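You operate a simulated robot arm through the tools that you are given. There is no shell and no other tool. Be economical: measure what you need, move in short steps, check, and stop when the job is done.

Carry out the task below with a simulated two-armed robot. There is one attempt and no reset: what you move stays moved.

## Task
Take the lid off the tub and lay it down on the top of the green table.

It is judged by the outcome, as a careful person would: the job done as asked, and still so three seconds after it is handed in. It fails if anything else is knocked over, pushed out of place, dropped, spilled or broken. Lids that push on must go on centred and level and be pressed home; caps that screw on are set level and turned clockwise until they are tight.

## Robot
Two 7-joint arms with two-finger parallel grippers on one trunk, on a base that drives. Base frame: it is fixed to the floor where the robot stands at the start and does not move with it; the origin is under the middle of the robot, x ahead of it, y to its left, z up. Readings come in mm, degrees, newtons and seconds.
The left shoulder is at the start at [-92, 119, 825], the right one opposite. With the tool pointing down near the work surface each hand reaches from about 160 to 580 mm from the robot's upright axis, wherever it stands, measured 20 degrees to its own side. Payload 3.43 kg a hand.
The tool frame of a hand sits at the grasp point between the pads (the TCP): z along the fingers, y along the line on which they close. The tips reach 30 mm beyond it. The gripper opens to 94 mm. The fingers are 28 mm wide and 10 mm thick; the gripper's body (50 by 96 mm) begins 55 mm behind the TCP.
Orientation is that of the tool frame in the base frame, as [roll, pitch, yaw] about the fixed x, y, z axes, in that order (R = Rz(yaw) Ry(pitch) Rx(roll)). With the fingers straight down and closing along the base's y, the tool's x points along the base's -x, its y along +y and its z along -z.

## Interface
- The arms move only by the tool apply_moves. It takes "left_plan", "right_plan" or both (then of equal length, played together; a hand with none holds still); each is a list of rows, each a list of 7 numbers: the turn, a rotation vector about the base's x, y, z in degrees, then the shift along the base's x, y, z in mm, then the closure, from 0 (fully open) to 1 (shut). In form: [[wx, wy, wz, dx, dy, dz, gripper], ...]. A call has 1 to 20 rows; each row is the pose to reach, as a shift and turn from the pose commanded when the call began. A row lasts 0.2 s, in which the tool goes at most 50 mm and 8.6 degrees; a call with a longer step from one row to the next is refused whole, and so is a gripper value outside its range. A pose out of reach is approached as far as the arm can. The call stops where the force on the tool passes 40 N (or 10 N more than at its start, if that is more) or the arm is blocked; 0.2 s more then pass. The fingers move at their own pace (about 153 mm/s each) and stop on an object; they squeeze with about 20 N. The grip force told is the motor's: it shows also when the fingers shut on nothing. Time passes only in rows, and 0.2 s behind the last, so rows that repeat a pose let the fingers close. It gives the time, the measured TCP pose, the force on the tool (base axes), the opening and the grip force at its end, in the units of the frame above (readings bear some noise), with the torque about the TCP (base axes, N m) and any sound that the robot's microphone picked up.
- Cameras (640 x 400 px; columns grow to the right, rows downward): "scene" is now at [30.4, 16.3, 1531]; the picture's right is [0.22, -0.98, 0.00], its down [-0.75, -0.17, -0.64] and it looks along [0.63, 0.14, -0.77] (base axes); focal length 271 px, centre (320, 200). "left" rides on the left gripper at [76, -14, -102] in its tool frame; the picture's right is [0.18, 0.98, 0.00], its down [-0.75, 0.14, -0.64] and it looks along [-0.63, 0.12, 0.77] (tool axes); focal length 243 px, centre (320, 200). "right" rides on the right gripper at [76, 14, -102] in its tool frame; the picture's right is [-0.18, 0.98, 0.00], its down [-0.75, -0.14, -0.64] and it looks along [-0.63, -0.12, 0.77] (tool axes); focal length 243 px, centre (320, 200). There is no depth. A picture from a camera that has moved, and an enlarged one, comes with that camera's place and axes in the base frame and with its lens.
- snapshot(camera): a new picture of that camera. It takes no simulated time.
- lift_body(by): slides the trunk up (or, below 0, down) by that many mm; the arms and the scene camera ride with it, the base frame stays. It gives what a move gives, with no picture.
- drive_base(legs): drives the robot by 1 to 6 legs, each [ahead, left, turn to the left] in mm, mm and degrees, along the robot's own axes; the way and the turn of a leg run together, so that a leg with both is an arc; at most 1500 mm and 180 degrees a leg. The arms and the cameras ride along, it lands a little off, and it stops where it bumps. It gives what a move gives.
- head_to(pan, tilt): turns the head with the scene camera to pan (to the left, within 143 degrees either way) and tilt (down, from -29 to 69), counted from straight ahead of the robot. It gives what a move gives.
- inspect(camera, box): a new picture of the part [left, top, right, bottom] of that camera's present view, enlarged. It takes no simulated time.
- sign_off(): hands the job in; it is judged then, once.

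Work in short steps. Places have to be worked out from the pictures, the camera data and where the tool is seen: move nearer, look again, correct. Check each grasp and each placing, and mend what went wrong. You have 120 turns and 108 pictures in all, those below and enlarged ones among them. Open the grippers and draw the arms clear of the work before you hand the job in, unless the task says otherwise; then end with one line.

The tools are called by a JSON object that holds its "name" and its "arguments". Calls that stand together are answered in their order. apply_moves: Moves the arms, as the interface text tells. Its arguments: {"type":"object","properties":{"left_plan":{"type":"array","items":{"type":"array","items":{"type":"number"}}},"right_plan":{"type":"array","items":{"type":"array","items":{"type":"number"}}}},"required":[]} The other tools are called the same way: lift_body (by) slides the trunk up or down; drive_base (legs) drives the base; head_to (pan, tilt) turns the head that bears the scene camera; snapshot (camera) takes a picture; inspect (camera, box) takes an enlarged picture of a part of a camera's view; sign_off () hands the job in.

At the start:

```text
clock: 0.0
left_tool_pos: [309.9, 297.5, 996.4]
left_tool_rot: [-180.0, -0.1, 180.0]
left_contact_force: [0.3, 0.0, -0.6]
left_wrist_torque: [-0.03, -0.01, 0.02]
left_width: 94.1
left_gripper_force: 0.0
right_tool_pos: [295.6, -31.4, 985.0]
right_tool_rot: [180.0, 0.0, 179.9]
right_contact_force: [-0.1, -0.3, -0.1]
right_wrist_torque: [0.01, 0.03, -0.01]
right_width: 94.2
right_gripper_force: 0.0
trunk travel left (down, up): [-250.0, 85.0]
robot x, y, heading: [0.1, 2.0, 0.0]
head pan, tilt: [12.7, 50.0]
```

scene: 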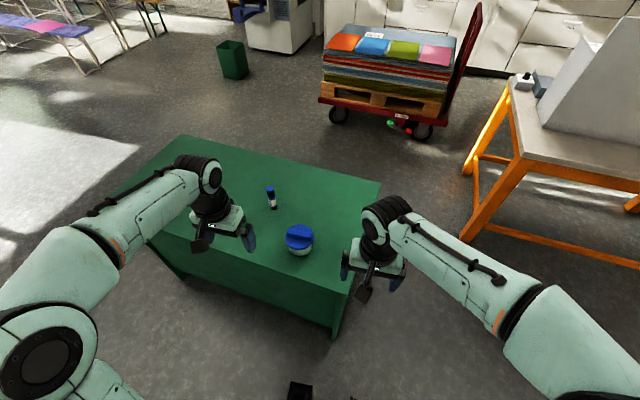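
right: 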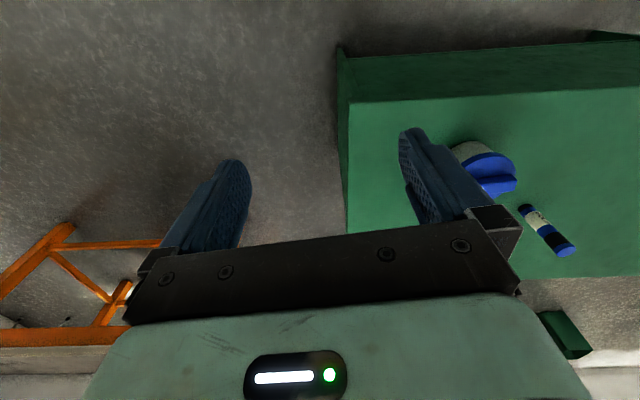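
left: 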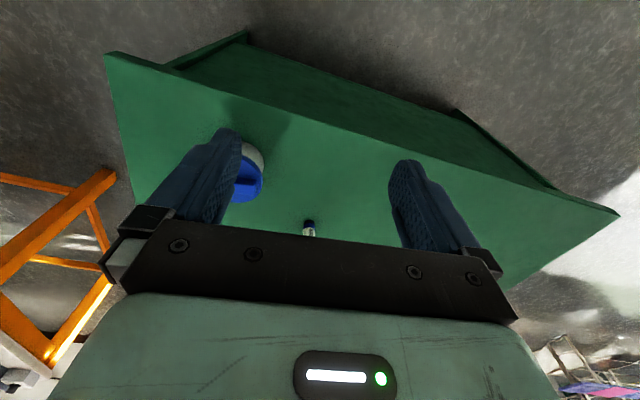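

The tub with a blue lid stands near the right front corner of the green table. I take an enlarged view to see the lid's shape.

{"name": "inspect", "arguments": {"camera": "scene", "box": [240, 170, 360, 270]}}

{"name": "inspect", "arguments": {"camera": "right", "box": [400, 100, 600, 280]}}

```text
4.00 times, centred on (300, 220) of scene
camera zoom: at [30.4, 16.3, 1531.0], right [0.22, -0.98, 0.0], down [-0.75, -0.17, -0.64], along [0.63, 0.14, -0.77], focal length 1084 px, centre (400, 120)
```

zoom: 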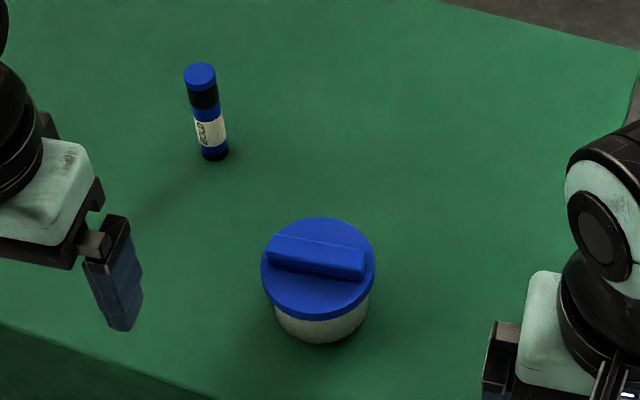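

```text
2.22 times, centred on (500, 190) of right
camera zoom: at [219.4, -17.4, 1086.0], right [0.18, 0.98, 0.0], down [0.75, -0.14, 0.64], along [0.63, -0.12, -0.77], focal length 539 px, centre (-80, 222)
```

zoom: 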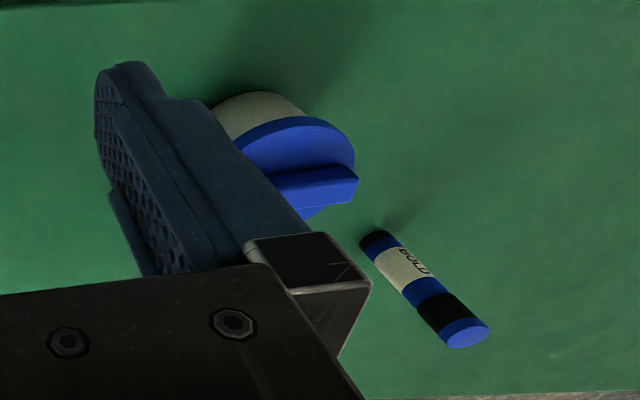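

The lid has a bar handle about 70 mm long along base y, and the lid centre is near (436, 167, ~830). I turn the left hand by -90° so it closes along x, and move it ahead, still high, so its camera looks at the tub.

{"name": "apply_moves", "arguments": {"left_plan": [[0, 0, -8.2, 11, 0, 0, 0], [0, 0, -16.4, 22, 0, 0, 0], [0, 0, -24.6, 33, 0, 0, 0], [0, 0, -32.8, 44, 0, 0, 0], [0, 0, -41, 55, 0, 0, 0], [0, 0, -49.2, 66, 0, 0, 0], [0, 0, -57.4, 77, 0, 0, 0], [0, 0, -65.6, 88, 0, 0, 0], [0, 0, -73.8, 99, 0, 0, 0], [0, 0, -82, 110, 0, 0, 0], [0, 0, -90, 121, 0, 0, 0], [0, 0, -90, 121, 0, 0, 0]]}}

{"name": "snapshot", "arguments": {"camera": "left"}}

{"name": "snapshot", "arguments": {"camera": "scene"}}

```text
clock: 2.6
left_tool_pos: [430.6, 298.5, 996.5]
left_tool_rot: [-180.0, 0.1, 89.9]
left_contact_force: [-0.3, 0.1, -0.4]
left_wrist_torque: [-0.02, 0.0, 0.02]
left_width: 93.9
left_gripper_force: 0.1
right_tool_pos: [296.7, -31.3, 983.2]
right_tool_rot: [179.9, -0.1, 180.0]
right_contact_force: [-0.1, 0.5, 0.5]
right_wrist_torque: [0.0, 0.02, 0.0]
right_width: 93.8
right_gripper_force: 0.1
trunk travel left (down, up): [-250.0, 85.0]
robot x, y, heading: [1.8, -0.9, 0.1]
head pan, tilt: [12.7, 50.0]
```

```text
102 pictures are left
camera left: at [416.6, 372.9, 1098.6], right [0.98, 0.18, 0.0], down [0.14, -0.75, 0.64], along [0.12, -0.63, -0.77], focal length 243 px, centre (320, 200)
```

left: 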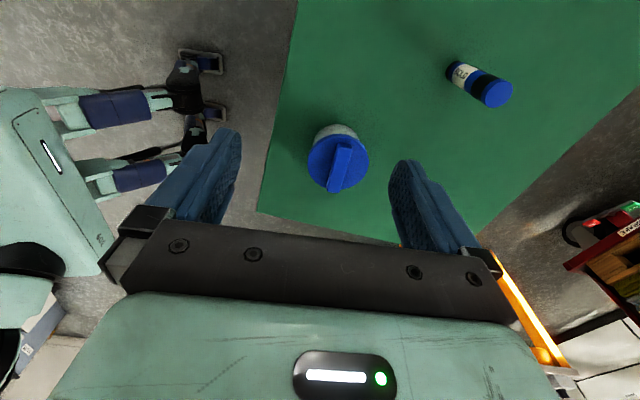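

```text
101 pictures are left
camera scene: at [30.1, 16.3, 1531.0], right [0.22, -0.98, 0.0], down [-0.75, -0.17, -0.64], along [0.63, 0.14, -0.77], focal length 271 px, centre (320, 200)
```

scene: 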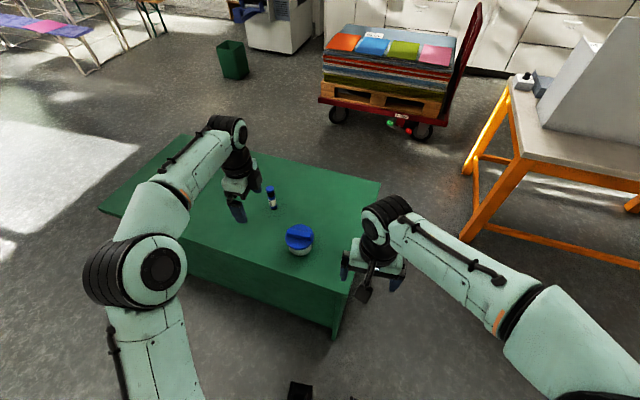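

Triangulation puts the handle top centre near (484, 187, ~785), so I move above it and look again.

{"name": "apply_moves", "arguments": {"left_plan": [[0, 0, 0, 18, -37, -20, 0], [0, 0, 0, 36, -74, -45, 0], [0, 0, 0, 54, -112, -75, 0], [0, 0, 0, 54, -112, -100, 0], [0, 0, 0, 54, -112, -100, 0]]}}

{"name": "snapshot", "arguments": {"camera": "left"}}

{"name": "inspect", "arguments": {"camera": "scene", "box": [220, 150, 380, 270]}}

{"name": "snapshot", "arguments": {"camera": "right"}}

```text
refused: row 3 steps farther than a row can; nothing moved
```

```text
100 pictures are left
camera left: at [416.6, 372.9, 1098.6], right [0.98, 0.18, 0.0], down [0.14, -0.75, 0.64], along [0.12, -0.63, -0.77], focal length 243 px, centre (320, 200)
```

left: 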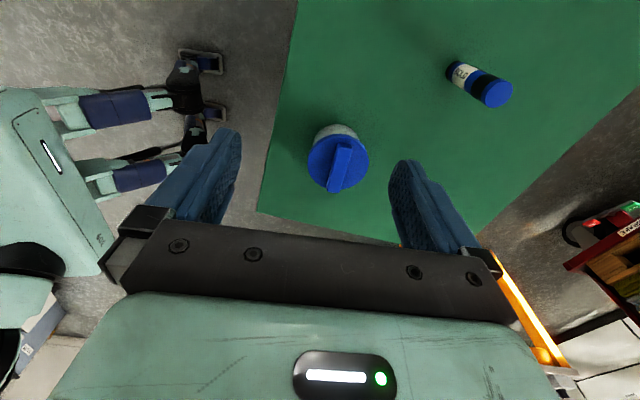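

```text
3.33 times, centred on (300, 210) of scene
camera zoom: at [30.1, 16.3, 1531.0], right [0.22, -0.98, 0.0], down [-0.75, -0.17, -0.64], along [0.63, 0.14, -0.77], focal length 903 px, centre (387, 167)
```

zoom: 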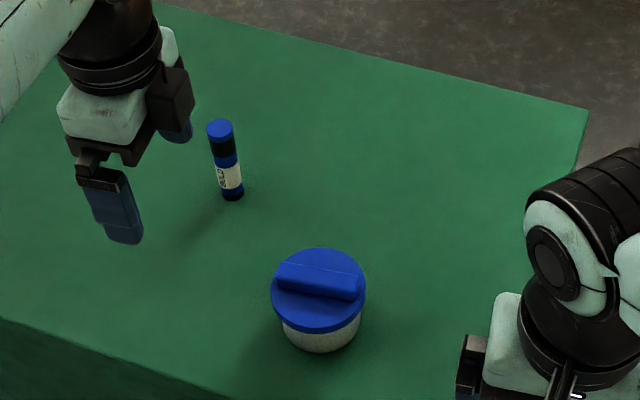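

```text
98 pictures are left
camera right: at [219.2, -17.4, 1086.0], right [0.18, 0.98, 0.0], down [0.75, -0.14, 0.64], along [0.63, -0.12, -0.77], focal length 243 px, centre (320, 200)
```

right: 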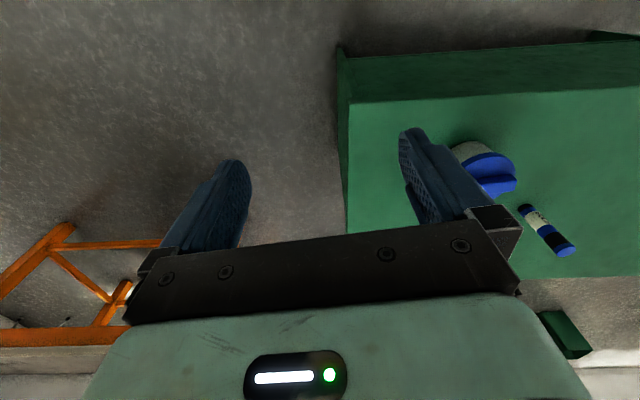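

One step was too long and the call was refused, so I send the same move in smaller steps.

{"name": "apply_moves", "arguments": {"left_plan": [[0, 0, 0, 14, -28, -20, 0], [0, 0, 0, 28, -56, -40, 0], [0, 0, 0, 41, -84, -60, 0], [0, 0, 0, 54, -112, -80, 0], [0, 0, 0, 54, -112, -100, 0], [0, 0, 0, 54, -112, -100, 0]]}}

{"name": "snapshot", "arguments": {"camera": "left"}}

{"name": "inspect", "arguments": {"camera": "scene", "box": [220, 150, 380, 270]}}

```text
clock: 4.0
left_tool_pos: [487.1, 185.6, 897.2]
left_tool_rot: [-180.0, 0.0, 89.9]
left_contact_force: [-0.3, 0.2, -0.5]
left_wrist_torque: [-0.01, 0.0, 0.0]
left_width: 93.6
left_gripper_force: 0.0
right_tool_pos: [295.7, -31.7, 982.5]
right_tool_rot: [-180.0, 0.0, 179.9]
right_contact_force: [-0.7, 0.8, 1.0]
right_wrist_torque: [0.02, 0.01, 0.04]
right_width: 94.1
right_gripper_force: 0.1
trunk travel left (down, up): [-250.0, 85.0]
robot x, y, heading: [0.5, -2.0, 0.0]
head pan, tilt: [12.7, 50.0]
```

```text
97 pictures are left
camera left: at [472.2, 260.7, 998.8], right [0.98, 0.18, 0.0], down [0.14, -0.75, 0.64], along [0.12, -0.63, -0.77], focal length 243 px, centre (320, 200)
```

left: 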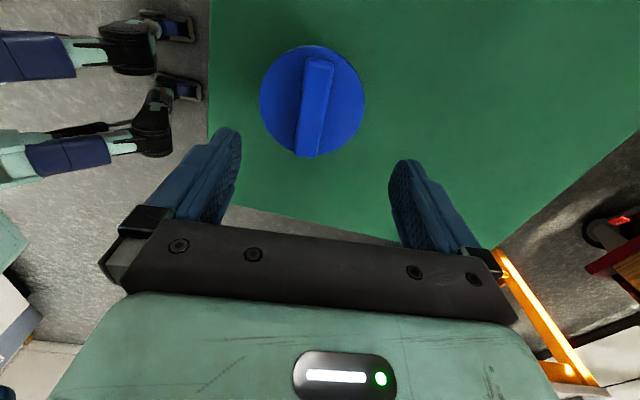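

```text
3.33 times, centred on (300, 210) of scene
camera zoom: at [30.4, 16.1, 1531.0], right [0.22, -0.98, 0.0], down [-0.75, -0.17, -0.64], along [0.63, 0.14, -0.77], focal length 903 px, centre (387, 167)
```

zoom: 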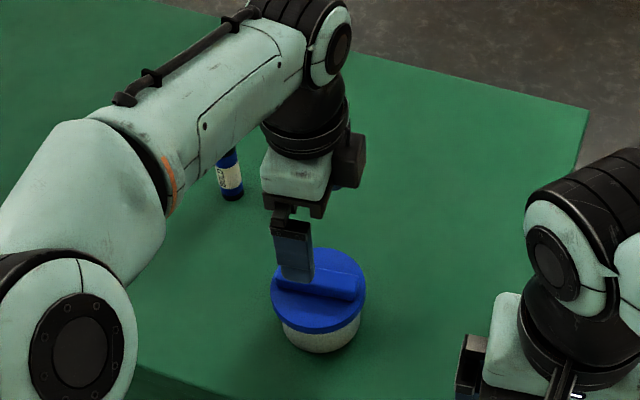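

Refined handle estimate: centre (481.5, 185), top at about z 788. I shift by -5 in x and go down to TCP z ~812 (tips at 782), then look.

{"name": "apply_moves", "arguments": {"left_plan": [[0, 0, 0, -5, 0, -25, 0], [0, 0, 0, -5, 0, -50, 0], [0, 0, 0, -5, 0, -70, 0], [0, 0, 0, -5, 0, -85, 0], [0, 0, 0, -5, 0, -85, 0]]}}

{"name": "snapshot", "arguments": {"camera": "left"}}

{"name": "inspect", "arguments": {"camera": "scene", "box": [260, 190, 340, 260]}}

{"name": "inspect", "arguments": {"camera": "right", "box": [400, 80, 600, 230]}}

```text
clock: 5.2
left_tool_pos: [482.0, 182.9, 812.7]
left_tool_rot: [179.8, -0.1, 90.1]
left_contact_force: [-1.2, 2.3, 16.3]
left_wrist_torque: [0.1, 0.84, -0.05]
left_width: 94.0
left_gripper_force: 0.1
right_tool_pos: [295.6, -30.8, 983.0]
right_tool_rot: [-180.0, 0.1, -180.0]
right_contact_force: [0.4, 0.1, 0.2]
right_wrist_torque: [0.04, 0.01, 0.04]
right_width: 94.2
right_gripper_force: 0.0
trunk travel left (down, up): [-250.0, 85.0]
robot x, y, heading: [0.6, -1.5, 0.3]
head pan, tilt: [12.7, 50.0]
```

```text
95 pictures are left
camera left: at [465.8, 258.8, 915.9], right [0.98, 0.19, 0.0], down [0.14, -0.75, 0.64], along [0.12, -0.63, -0.77], focal length 243 px, centre (320, 200)
```

left: 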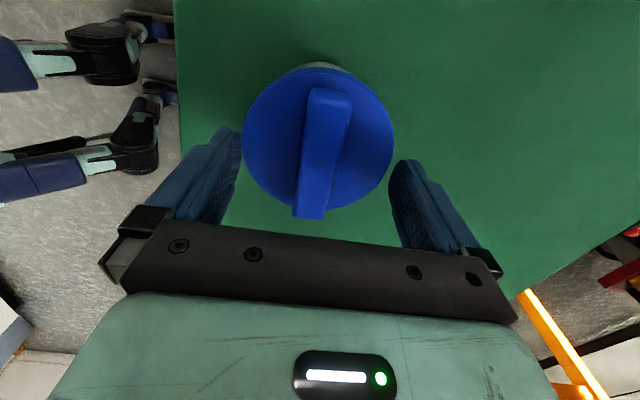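

```text
5.71 times, centred on (300, 225) of scene
camera zoom: at [29.2, 16.1, 1531.2], right [0.22, -0.98, 0.0], down [-0.75, -0.17, -0.64], along [0.63, 0.14, -0.77], focal length 1548 px, centre (434, 57)
```

zoom: 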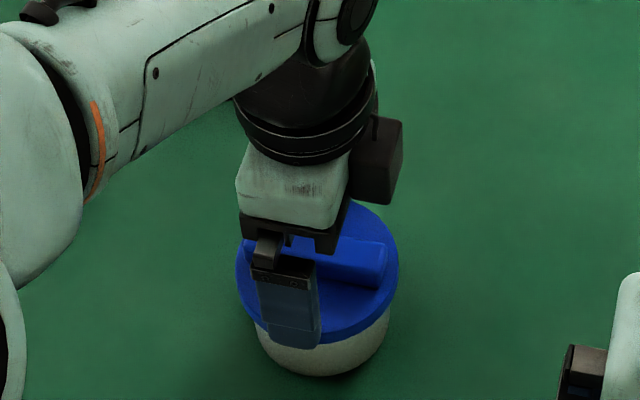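

```text
2.67 times, centred on (500, 155) of right
camera zoom: at [218.6, -17.6, 1086.3], right [0.18, 0.98, 0.0], down [0.75, -0.14, 0.64], along [0.63, -0.12, -0.77], focal length 647 px, centre (-160, 320)
```

zoom: 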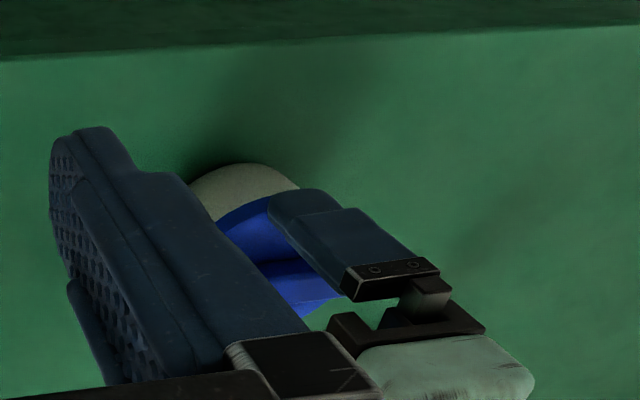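

The contact force of 16 N with its torque says the -x fingertip rests on the lid rim, so the plate is near z 782 and the handle top near 800, centre about (478, 193). I lift 5 mm, shift by (-4, +10) and close on the handle.

{"name": "apply_moves", "arguments": {"left_plan": [[0, 0, 0, 0, 0, 6, 0], [0, 0, 0, -4, 10, 6, 0], [0, 0, 0, -4, 10, 5, 0], [0, 0, 0, -4, 10, 5, 0.3], [0, 0, 0, -4, 10, 5, 0.5]]}}

{"name": "snapshot", "arguments": {"camera": "left"}}

{"name": "inspect", "arguments": {"camera": "scene", "box": [260, 190, 340, 260]}}

```text
clock: 6.4
left_tool_pos: [477.8, 193.6, 816.0]
left_tool_rot: [179.9, 0.0, 90.0]
left_contact_force: [0.1, -0.7, 0.2]
left_wrist_torque: [0.0, 0.01, -0.02]
left_width: 47.1
left_gripper_force: 0.0
right_tool_pos: [295.9, -30.9, 983.3]
right_tool_rot: [-180.0, -0.1, 180.0]
right_contact_force: [0.2, 0.4, 0.3]
right_wrist_torque: [0.02, 0.03, 0.0]
right_width: 94.1
right_gripper_force: 0.0
trunk travel left (down, up): [-250.0, 85.0]
robot x, y, heading: [-1.8, -3.4, -0.2]
head pan, tilt: [12.7, 50.0]
```

```text
92 pictures are left
camera left: at [462.4, 269.3, 917.9], right [0.98, 0.18, 0.0], down [0.14, -0.75, 0.64], along [0.12, -0.63, -0.77], focal length 243 px, centre (320, 200)
```

left: 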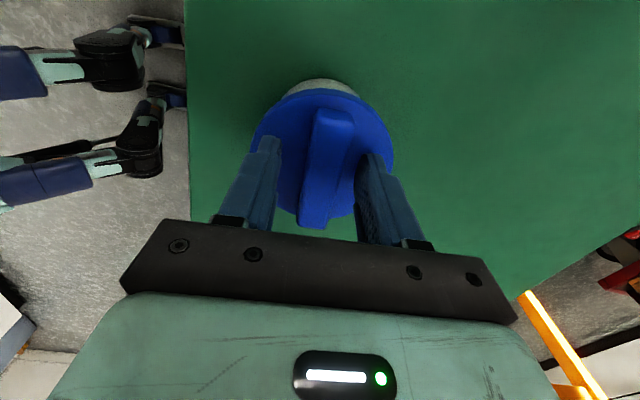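

```text
5.71 times, centred on (300, 225) of scene
camera zoom: at [30.4, 16.3, 1531.0], right [0.22, -0.98, 0.0], down [-0.75, -0.17, -0.64], along [0.63, 0.14, -0.77], focal length 1548 px, centre (434, 57)
```

zoom: 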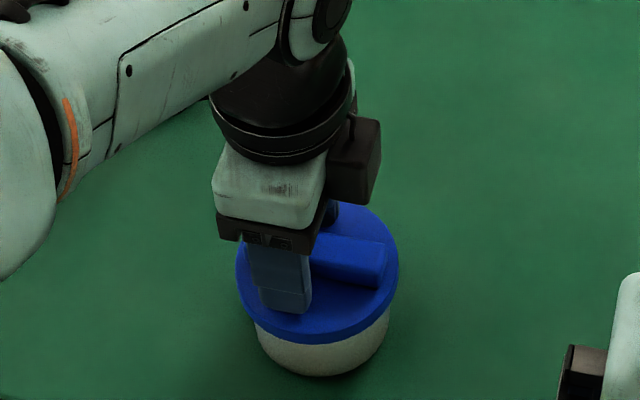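

The fingers straddle the handle freely but sit about 13 mm too far toward its +y end. I shift back by -12 in y, go down 2 mm and close.

{"name": "apply_moves", "arguments": {"left_plan": [[0, 0, 0, 0, -12, 0, 0.5], [0, 0, 0, 0, -12, -2, 0.5], [0, 0, 0, 0, -12, -2, 0.7], [0, 0, 0, 0, -12, -2, 1], [0, 0, 0, 0, -12, -2, 1], [0, 0, 0, 0, -12, -2, 1]]}}

{"name": "snapshot", "arguments": {"camera": "left"}}

{"name": "inspect", "arguments": {"camera": "scene", "box": [260, 190, 340, 260]}}

```text
clock: 7.8
left_tool_pos: [477.1, 182.8, 815.4]
left_tool_rot: [180.0, 0.0, 90.1]
left_contact_force: [0.0, 0.5, -0.2]
left_wrist_torque: [-0.02, -0.01, -0.02]
left_width: 20.8
left_gripper_force: 20.3
right_tool_pos: [296.6, -29.7, 983.3]
right_tool_rot: [-180.0, -0.1, -180.0]
right_contact_force: [-0.2, 0.1, -0.4]
right_wrist_torque: [-0.01, -0.01, -0.02]
right_width: 93.7
right_gripper_force: 0.1
trunk travel left (down, up): [-250.0, 85.0]
robot x, y, heading: [-0.2, -3.4, -0.2]
head pan, tilt: [12.7, 50.0]
heard: snap
```

```text
90 pictures are left
camera left: at [461.9, 257.1, 916.8], right [0.98, 0.18, 0.0], down [0.14, -0.75, 0.64], along [0.12, -0.63, -0.77], focal length 243 px, centre (320, 200)
```

left: 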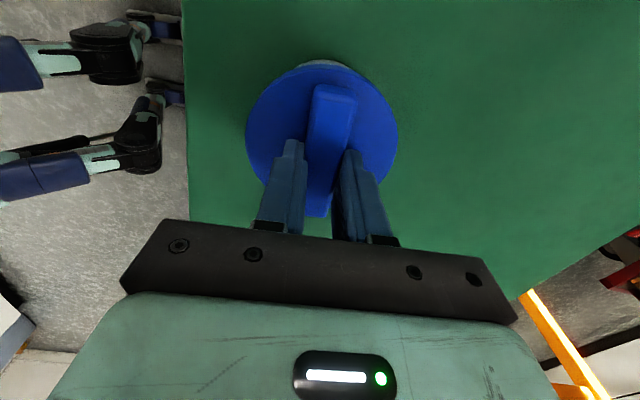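

```text
5.71 times, centred on (300, 225) of scene
camera zoom: at [30.4, 16.3, 1531.0], right [0.22, -0.98, 0.0], down [-0.75, -0.17, -0.64], along [0.63, 0.14, -0.77], focal length 1548 px, centre (434, 57)
```

zoom: 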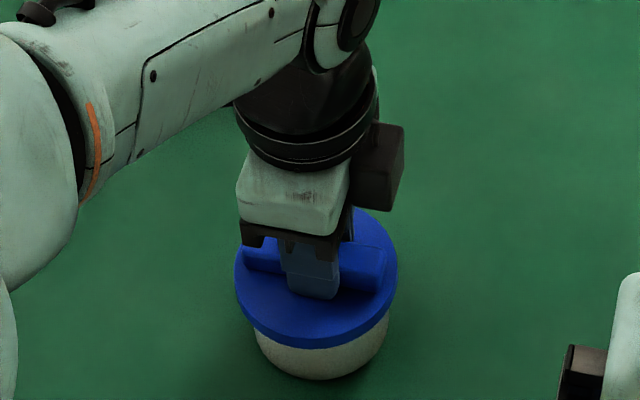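

The handle is gripped near its middle (20.8 mm, 20 N). A snap was heard, perhaps the lid unseating. I lift slowly a little and check whether the tub stays.

{"name": "apply_moves", "arguments": {"left_plan": [[0, 0, 0, 0, 0, 3, 1], [0, 0, 0, 0, 0, 6, 1], [0, 0, 0, 0, 0, 9, 1], [0, 0, 0, 0, 0, 12, 1]]}}

{"name": "inspect", "arguments": {"camera": "scene", "box": [260, 190, 340, 260]}}

{"name": "snapshot", "arguments": {"camera": "left"}}

```text
clock: 8.8
left_tool_pos: [476.9, 182.3, 825.1]
left_tool_rot: [180.0, 0.0, 90.0]
left_contact_force: [0.4, 0.0, -0.3]
left_wrist_torque: [-0.03, -0.02, 0.0]
left_width: 20.7
left_gripper_force: 19.9
right_tool_pos: [295.7, -31.0, 983.0]
right_tool_rot: [-180.0, 0.0, 180.0]
right_contact_force: [0.3, -1.1, 0.8]
right_wrist_torque: [0.03, 0.01, 0.0]
right_width: 94.1
right_gripper_force: 0.1
trunk travel left (down, up): [-250.0, 85.0]
robot x, y, heading: [2.5, 1.7, -0.1]
head pan, tilt: [12.7, 50.0]
```

```text
5.71 times, centred on (300, 225) of scene
camera zoom: at [30.3, 16.4, 1531.0], right [0.22, -0.98, 0.0], down [-0.75, -0.17, -0.64], along [0.63, 0.14, -0.77], focal length 1548 px, centre (434, 57)
```

zoom: 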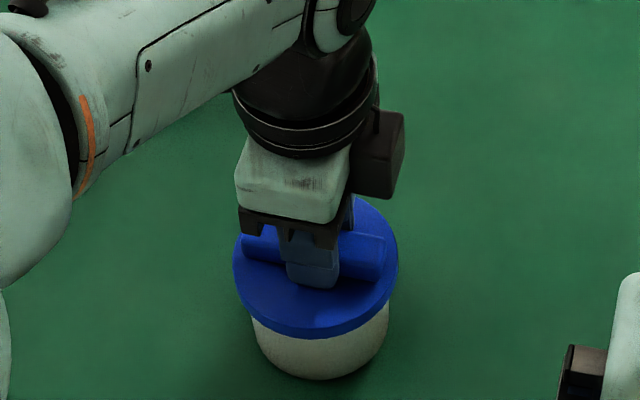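

```text
87 pictures are left
camera left: at [461.7, 256.6, 928.1], right [0.98, 0.18, 0.0], down [0.14, -0.75, 0.64], along [0.12, -0.63, -0.77], focal length 243 px, centre (320, 200)
```

left: 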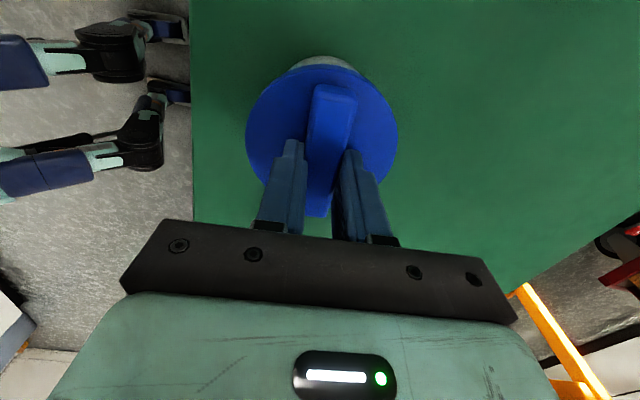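

The lid rises with the hand while the tub's foot stays put. I keep lifting straight up.

{"name": "apply_moves", "arguments": {"left_plan": [[0, 0, 0, 0, 0, 6, 1], [0, 0, 0, 0, 0, 14, 1], [0, 0, 0, 0, 0, 24, 1], [0, 0, 0, 0, 0, 36, 1], [0, 0, 0, 0, 0, 50, 1], [0, 0, 0, 0, 0, 65, 1]]}}

{"name": "snapshot", "arguments": {"camera": "scene"}}

{"name": "snapshot", "arguments": {"camera": "right"}}

{"name": "snapshot", "arguments": {"camera": "left"}}

```text
clock: 10.2
left_tool_pos: [474.8, 182.7, 893.3]
left_tool_rot: [180.0, 0.1, 89.9]
left_contact_force: [0.9, -0.4, -0.9]
left_wrist_torque: [0.02, 0.05, -0.01]
left_width: 20.9
left_gripper_force: 19.6
right_tool_pos: [295.8, -30.0, 983.1]
right_tool_rot: [-180.0, 0.0, -180.0]
right_contact_force: [-0.4, -0.2, -0.8]
right_wrist_torque: [0.02, 0.01, -0.01]
right_width: 94.1
right_gripper_force: 0.0
trunk travel left (down, up): [-250.0, 85.0]
robot x, y, heading: [-0.9, 1.7, -0.0]
head pan, tilt: [12.7, 50.0]
```

```text
86 pictures are left
camera scene: at [30.2, 16.3, 1531.0], right [0.22, -0.98, 0.0], down [-0.75, -0.17, -0.64], along [0.63, 0.14, -0.77], focal length 271 px, centre (320, 200)
```

scene: 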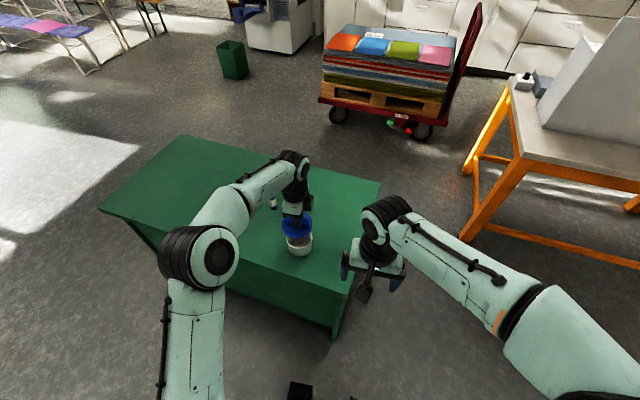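

```text
85 pictures are left
camera right: at [219.2, -17.5, 1086.0], right [0.18, 0.98, 0.0], down [0.75, -0.14, 0.64], along [0.63, -0.12, -0.77], focal length 243 px, centre (320, 200)
```

right: 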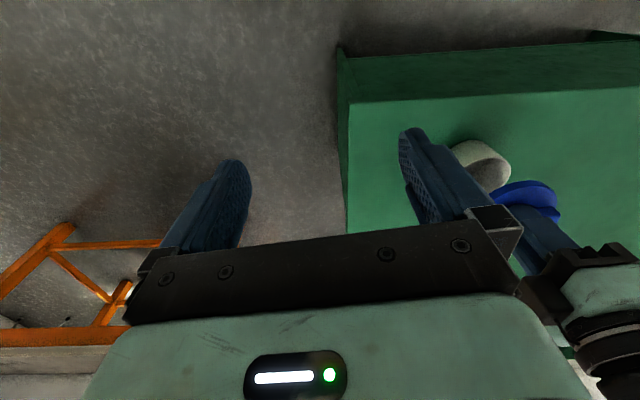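

```text
84 pictures are left
camera left: at [459.1, 258.1, 994.7], right [0.98, 0.18, 0.0], down [0.14, -0.75, 0.64], along [0.12, -0.63, -0.77], focal length 243 px, centre (320, 200)
```

left: 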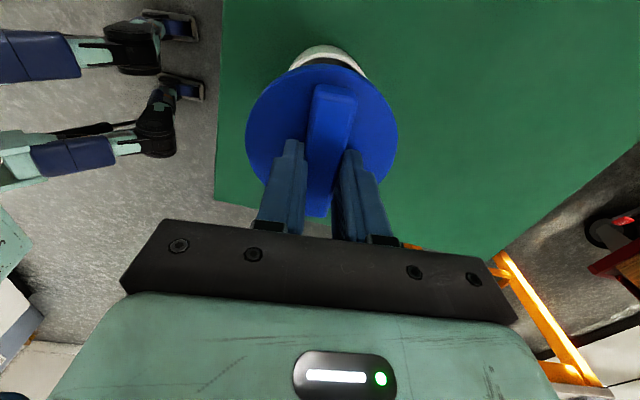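

The lid is off and held level, and the tub stands where it was. Free table lies to the left, so I carry the lid to about (480, 310), clear of the tub, the bottle and the edge, then look.

{"name": "apply_moves", "arguments": {"left_plan": [[0, 0, 0, 0, 20, 0, 1], [0, 0, 0, 0, 50, 0, 1], [0, 0, 0, 2, 80, 0, 1], [0, 0, 0, 4, 108, 0, 1], [0, 0, 0, 5, 128, 0, 1], [0, 0, 0, 5, 128, 0, 1]]}}

{"name": "snapshot", "arguments": {"camera": "scene"}}

{"name": "snapshot", "arguments": {"camera": "right"}}

{"name": "snapshot", "arguments": {"camera": "left"}}

```text
clock: 11.6
left_tool_pos: [483.4, 311.9, 889.5]
left_tool_rot: [-180.0, 0.0, 90.1]
left_contact_force: [-0.2, 0.2, -1.1]
left_wrist_torque: [-0.01, -0.02, 0.02]
left_width: 20.6
left_gripper_force: 20.4
right_tool_pos: [295.7, -31.4, 983.5]
right_tool_rot: [180.0, 0.0, -180.0]
right_contact_force: [-0.2, -0.1, -0.3]
right_wrist_torque: [0.01, -0.01, -0.04]
right_width: 93.9
right_gripper_force: 0.1
trunk travel left (down, up): [-250.0, 85.0]
robot x, y, heading: [2.0, 4.4, 0.3]
head pan, tilt: [12.7, 50.0]
```

```text
83 pictures are left
camera scene: at [30.3, 16.1, 1531.0], right [0.22, -0.98, 0.0], down [-0.75, -0.17, -0.64], along [0.63, 0.14, -0.77], focal length 271 px, centre (320, 200)
```

scene: 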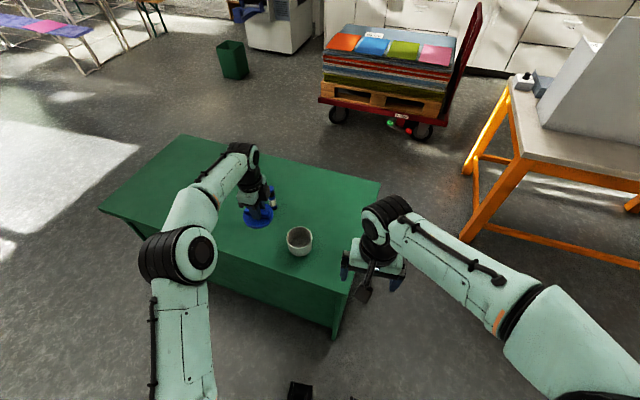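

```text
82 pictures are left
camera right: at [219.3, -17.6, 1086.0], right [0.18, 0.98, 0.0], down [0.75, -0.14, 0.64], along [0.63, -0.12, -0.77], focal length 243 px, centre (320, 200)
```

right: 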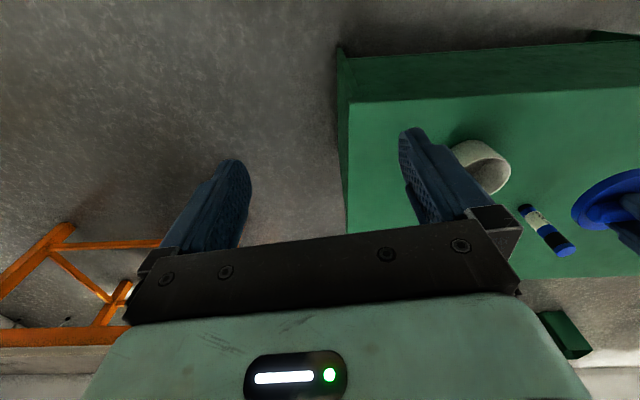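

```text
81 pictures are left
camera left: at [467.8, 386.2, 992.0], right [0.98, 0.18, 0.0], down [0.14, -0.75, 0.64], along [0.12, -0.63, -0.77], focal length 243 px, centre (320, 200)
```

left: 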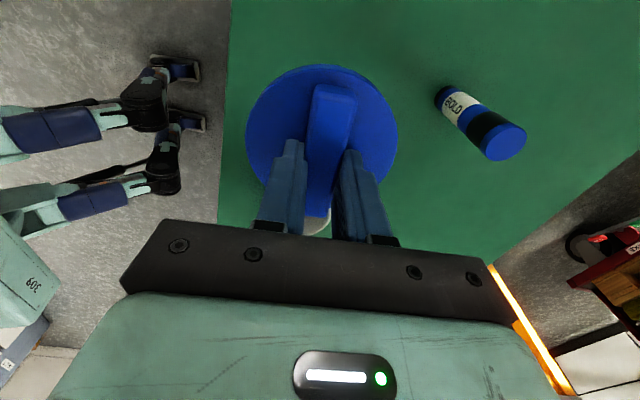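

The path is clear and the bottle is about 65 mm beyond the lid's rim. I lower to about 800, then go on in small steps.

{"name": "apply_moves", "arguments": {"left_plan": [[0, 0, 0, 0, 0, -20, 1], [0, 0, 0, 0, 0, -45, 1], [0, 0, 0, 0, 0, -65, 1], [0, 0, 0, 0, 0, -78, 1], [0, 0, 0, 0, 0, -84, 1], [0, 0, 0, 0, 0, -84, 1]]}}

{"name": "inspect", "arguments": {"camera": "scene", "box": [220, 170, 320, 260]}}

{"name": "snapshot", "arguments": {"camera": "left"}}

```text
clock: 13.0
left_tool_pos: [480.9, 312.4, 806.5]
left_tool_rot: [-180.0, 0.0, 89.9]
left_contact_force: [-0.2, -0.1, 0.0]
left_wrist_torque: [0.02, 0.0, 0.05]
left_width: 20.6
left_gripper_force: 20.1
right_tool_pos: [295.8, -30.1, 984.0]
right_tool_rot: [180.0, 0.1, 180.0]
right_contact_force: [-0.4, 0.0, 0.0]
right_wrist_torque: [0.03, -0.02, 0.01]
right_width: 94.0
right_gripper_force: 0.1
trunk travel left (down, up): [-250.0, 85.0]
robot x, y, heading: [2.4, 1.6, -0.1]
head pan, tilt: [12.7, 50.0]
```

```text
4.44 times, centred on (270, 215) of scene
camera zoom: at [30.4, 16.3, 1531.0], right [0.22, -0.98, 0.0], down [-0.75, -0.17, -0.64], along [0.63, 0.14, -0.77], focal length 1204 px, centre (542, 133)
```

zoom: 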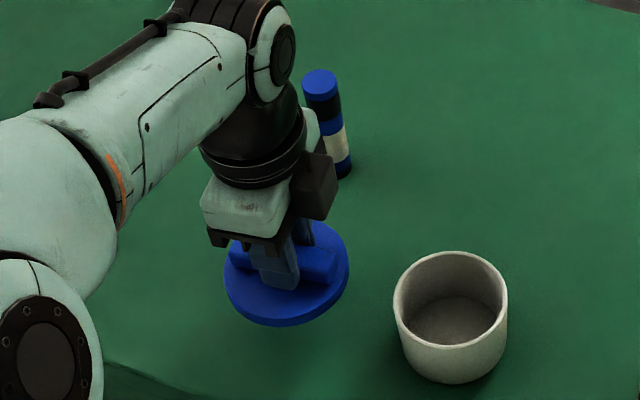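

```text
79 pictures are left
camera left: at [465.9, 386.3, 908.5], right [0.98, 0.18, 0.0], down [0.14, -0.75, 0.64], along [0.12, -0.63, -0.77], focal length 243 px, centre (320, 200)
```

left: 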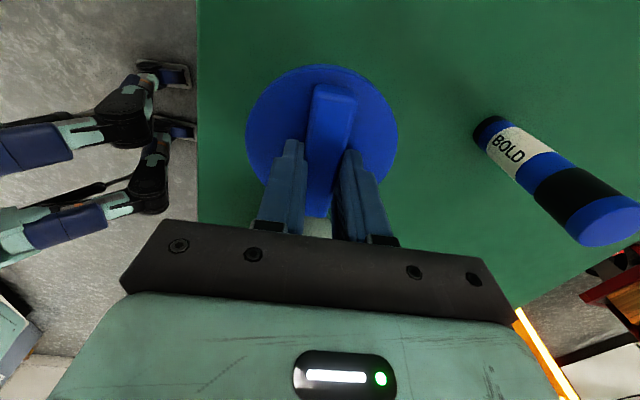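

The lid is still above the table, so I descend 4 mm a row.

{"name": "apply_moves", "arguments": {"left_plan": [[0, 0, 0, 0, 0, -4, 1], [0, 0, 0, 0, 0, -8, 1], [0, 0, 0, 0, 0, -12, 1], [0, 0, 0, 0, 0, -16, 1], [0, 0, 0, 0, 0, -20, 1], [0, 0, 0, 0, 0, -24, 1]]}}

{"name": "inspect", "arguments": {"camera": "scene", "box": [220, 170, 320, 260]}}

```text
clock: 14.4
left_tool_pos: [481.4, 310.5, 783.6]
left_tool_rot: [-179.9, 0.0, 90.0]
left_contact_force: [0.4, 0.1, 0.4]
left_wrist_torque: [0.0, 0.03, 0.02]
left_width: 20.9
left_gripper_force: 20.5
right_tool_pos: [295.3, -31.5, 982.3]
right_tool_rot: [180.0, 0.0, -180.0]
right_contact_force: [0.0, 0.1, 0.2]
right_wrist_torque: [-0.01, -0.01, 0.0]
right_width: 94.0
right_gripper_force: 0.0
trunk travel left (down, up): [-250.0, 85.0]
robot x, y, heading: [-1.0, 0.7, -0.2]
head pan, tilt: [12.7, 50.0]
```

```text
4.44 times, centred on (270, 215) of scene
camera zoom: at [30.4, 16.4, 1531.0], right [0.22, -0.98, 0.0], down [-0.75, -0.17, -0.64], along [0.63, 0.14, -0.77], focal length 1204 px, centre (542, 133)
```

zoom: 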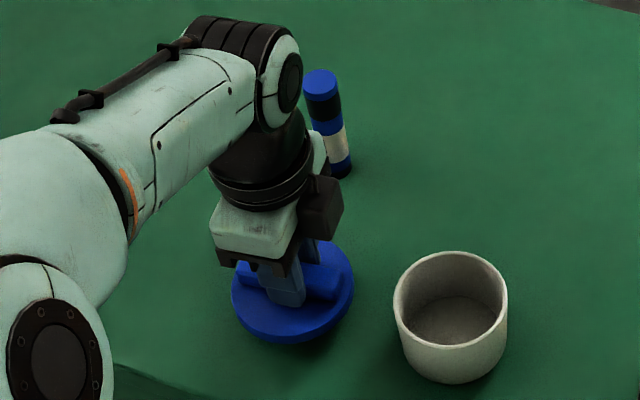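

There is no contact yet and the shadow is closing in. I continue in 3 mm steps.

{"name": "apply_moves", "arguments": {"left_plan": [[0, 0, 0, 0, 0, -3, 1], [0, 0, 0, 0, 0, -6, 1], [0, 0, 0, 0, 0, -9, 1], [0, 0, 0, 0, 0, -12, 1], [0, 0, 0, 0, 0, -14, 1]]}}

{"name": "inspect", "arguments": {"camera": "scene", "box": [220, 170, 320, 260]}}

```text
clock: 15.6
left_tool_pos: [481.5, 310.2, 768.3]
left_tool_rot: [180.0, 0.0, 90.1]
left_contact_force: [0.2, -0.2, 1.1]
left_wrist_torque: [0.02, 0.01, 0.0]
left_width: 20.8
left_gripper_force: 19.6
right_tool_pos: [294.2, -30.7, 983.1]
right_tool_rot: [-180.0, -0.1, -180.0]
right_contact_force: [-0.2, -0.3, -0.2]
right_wrist_torque: [0.02, -0.03, 0.01]
right_width: 94.1
right_gripper_force: 0.0
trunk travel left (down, up): [-250.0, 85.0]
robot x, y, heading: [1.7, -2.2, 0.1]
head pan, tilt: [12.7, 50.0]
```

```text
4.44 times, centred on (270, 215) of scene
camera zoom: at [30.4, 16.3, 1531.0], right [0.22, -0.98, 0.0], down [-0.75, -0.17, -0.64], along [0.63, 0.14, -0.77], focal length 1204 px, centre (542, 133)
```

zoom: 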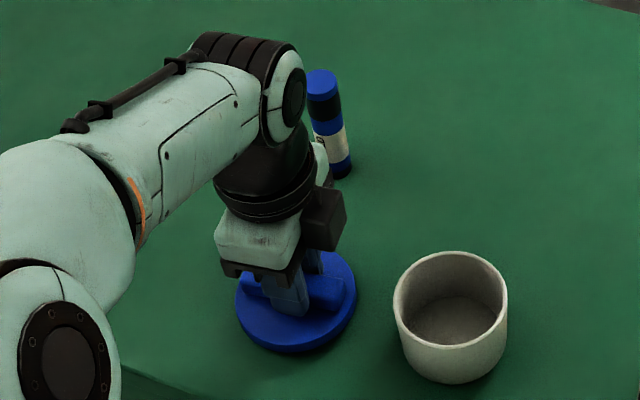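

Still free. I keep lowering in 2 mm steps.

{"name": "apply_moves", "arguments": {"left_plan": [[0, 0, 0, 0, 0, -2, 1], [0, 0, 0, 0, 0, -4, 1], [0, 0, 0, 0, 0, -6, 1], [0, 0, 0, 0, 0, -8, 1], [0, 0, 0, 0, 0, -10, 1]]}}

{"name": "inspect", "arguments": {"camera": "scene", "box": [220, 170, 320, 260]}}

```text
clock: 16.8
left_tool_pos: [482.3, 310.5, 762.5]
left_tool_rot: [179.6, 0.0, 90.1]
left_contact_force: [1.5, 3.7, 21.1]
left_wrist_torque: [-0.13, 0.04, -0.02]
left_width: 20.8
left_gripper_force: 19.6
right_tool_pos: [294.0, -32.0, 984.1]
right_tool_rot: [179.9, 0.1, 179.9]
right_contact_force: [0.0, 0.2, -0.1]
right_wrist_torque: [-0.02, -0.03, 0.03]
right_width: 93.9
right_gripper_force: 0.1
trunk travel left (down, up): [-250.0, 85.0]
robot x, y, heading: [0.6, 1.7, 0.2]
head pan, tilt: [12.7, 50.0]
```

```text
4.44 times, centred on (270, 215) of scene
camera zoom: at [28.9, 15.8, 1531.2], right [0.22, -0.98, 0.0], down [-0.75, -0.17, -0.64], along [0.63, 0.14, -0.77], focal length 1204 px, centre (542, 133)
```

zoom: 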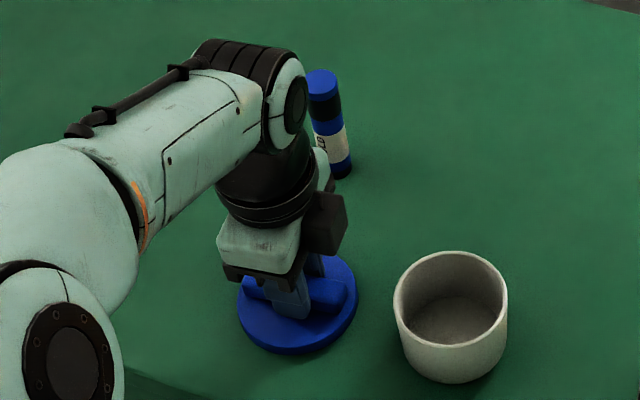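

The lid rests on the table with 21 N upward and almost no torque. I back off 4 mm to unload it, open the fingers partly, and rise straight up.

{"name": "apply_moves", "arguments": {"left_plan": [[0, 0, 0, 0, 0, 4, 1], [0, 0, 0, 0, 0, 4, 0.6], [0, 0, 0, 0, 0, 4, 0.45], [0, 0, 0, 0, 0, 4, 0.45], [0, 0, 0, 0, 0, 15, 0.45], [0, 0, 0, 0, 0, 40, 0.45], [0, 0, 0, 0, 0, 80, 0.45], [0, 0, 0, 0, 0, 120, 0.45], [0, 0, 0, 0, 0, 160, 0]]}}

{"name": "inspect", "arguments": {"camera": "scene", "box": [220, 170, 320, 260]}}

{"name": "snapshot", "arguments": {"camera": "left"}}

```text
clock: 18.8
left_tool_pos: [480.3, 310.7, 917.9]
left_tool_rot: [180.0, -0.1, 90.0]
left_contact_force: [-0.8, -1.0, -0.4]
left_wrist_torque: [0.01, 0.0, 0.0]
left_width: 94.2
left_gripper_force: 0.1
right_tool_pos: [295.1, -32.1, 982.9]
right_tool_rot: [-179.9, 0.0, 179.9]
right_contact_force: [-0.2, 0.4, 0.1]
right_wrist_torque: [-0.02, 0.01, -0.04]
right_width: 93.9
right_gripper_force: 0.1
trunk travel left (down, up): [-250.0, 85.0]
robot x, y, heading: [0.3, 3.7, -0.2]
head pan, tilt: [12.7, 50.0]
```

```text
4.44 times, centred on (270, 215) of scene
camera zoom: at [29.9, 16.1, 1531.0], right [0.22, -0.98, 0.0], down [-0.75, -0.17, -0.64], along [0.63, 0.14, -0.77], focal length 1204 px, centre (542, 133)
```

zoom: 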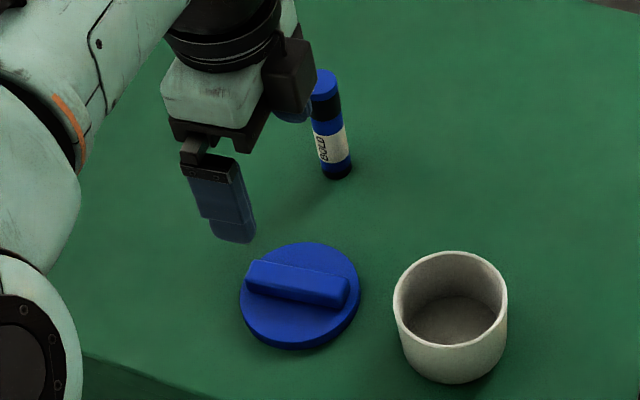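

```text
74 pictures are left
camera left: at [465.4, 384.6, 1019.9], right [0.98, 0.18, 0.0], down [0.14, -0.75, 0.64], along [0.12, -0.63, -0.77], focal length 243 px, centre (320, 200)
```

left: 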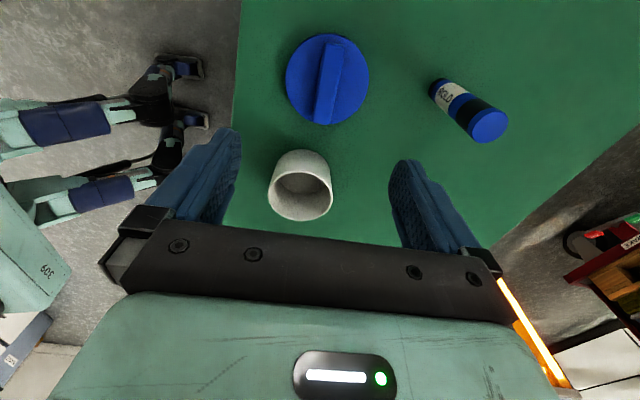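

The lid lies flat on the table, and the tub and bottle stand undisturbed. I draw the left hand up and back, clear of the work.

{"name": "apply_moves", "arguments": {"left_plan": [[0, 0, 0, 0, 0, 30, 0], [0, 0, 0, -30, 0, 60, 0], [0, 0, 0, -70, 0, 80, 0], [0, 0, 0, -110, 0, 80, 0], [0, 0, 0, -150, 0, 80, 0], [0, 0, 0, -150, 0, 80, 0]]}}

{"name": "snapshot", "arguments": {"camera": "scene"}}

```text
clock: 20.2
left_tool_pos: [332.9, 309.8, 999.1]
left_tool_rot: [-180.0, 0.0, 90.0]
left_contact_force: [-0.4, -0.6, 0.1]
left_wrist_torque: [0.01, 0.02, 0.03]
left_width: 93.9
left_gripper_force: 0.0
right_tool_pos: [297.3, -31.3, 982.8]
right_tool_rot: [-180.0, -0.1, 179.9]
right_contact_force: [0.5, -0.4, 0.5]
right_wrist_torque: [-0.01, -0.02, 0.03]
right_width: 93.9
right_gripper_force: 0.0
trunk travel left (down, up): [-250.0, 85.0]
robot x, y, heading: [-1.5, -0.6, 0.1]
head pan, tilt: [12.7, 50.0]
```

```text
73 pictures are left
camera scene: at [31.2, 16.4, 1531.0], right [0.22, -0.98, 0.0], down [-0.75, -0.17, -0.64], along [0.63, 0.14, -0.77], focal length 271 px, centre (320, 200)
```

scene: 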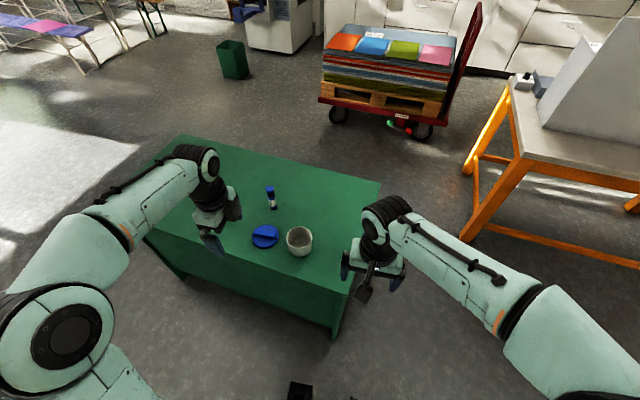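

The lid is flat on the green table, the tub and bottle are standing where they were, and the arms are clear with grippers open. I hand the job in.

{"name": "sign_off", "arguments": {}}

```text
The job is handed in.
```

The tub's lid is off and lying flat on the green table, just to the left of the tub, and nothing else was disturbed.
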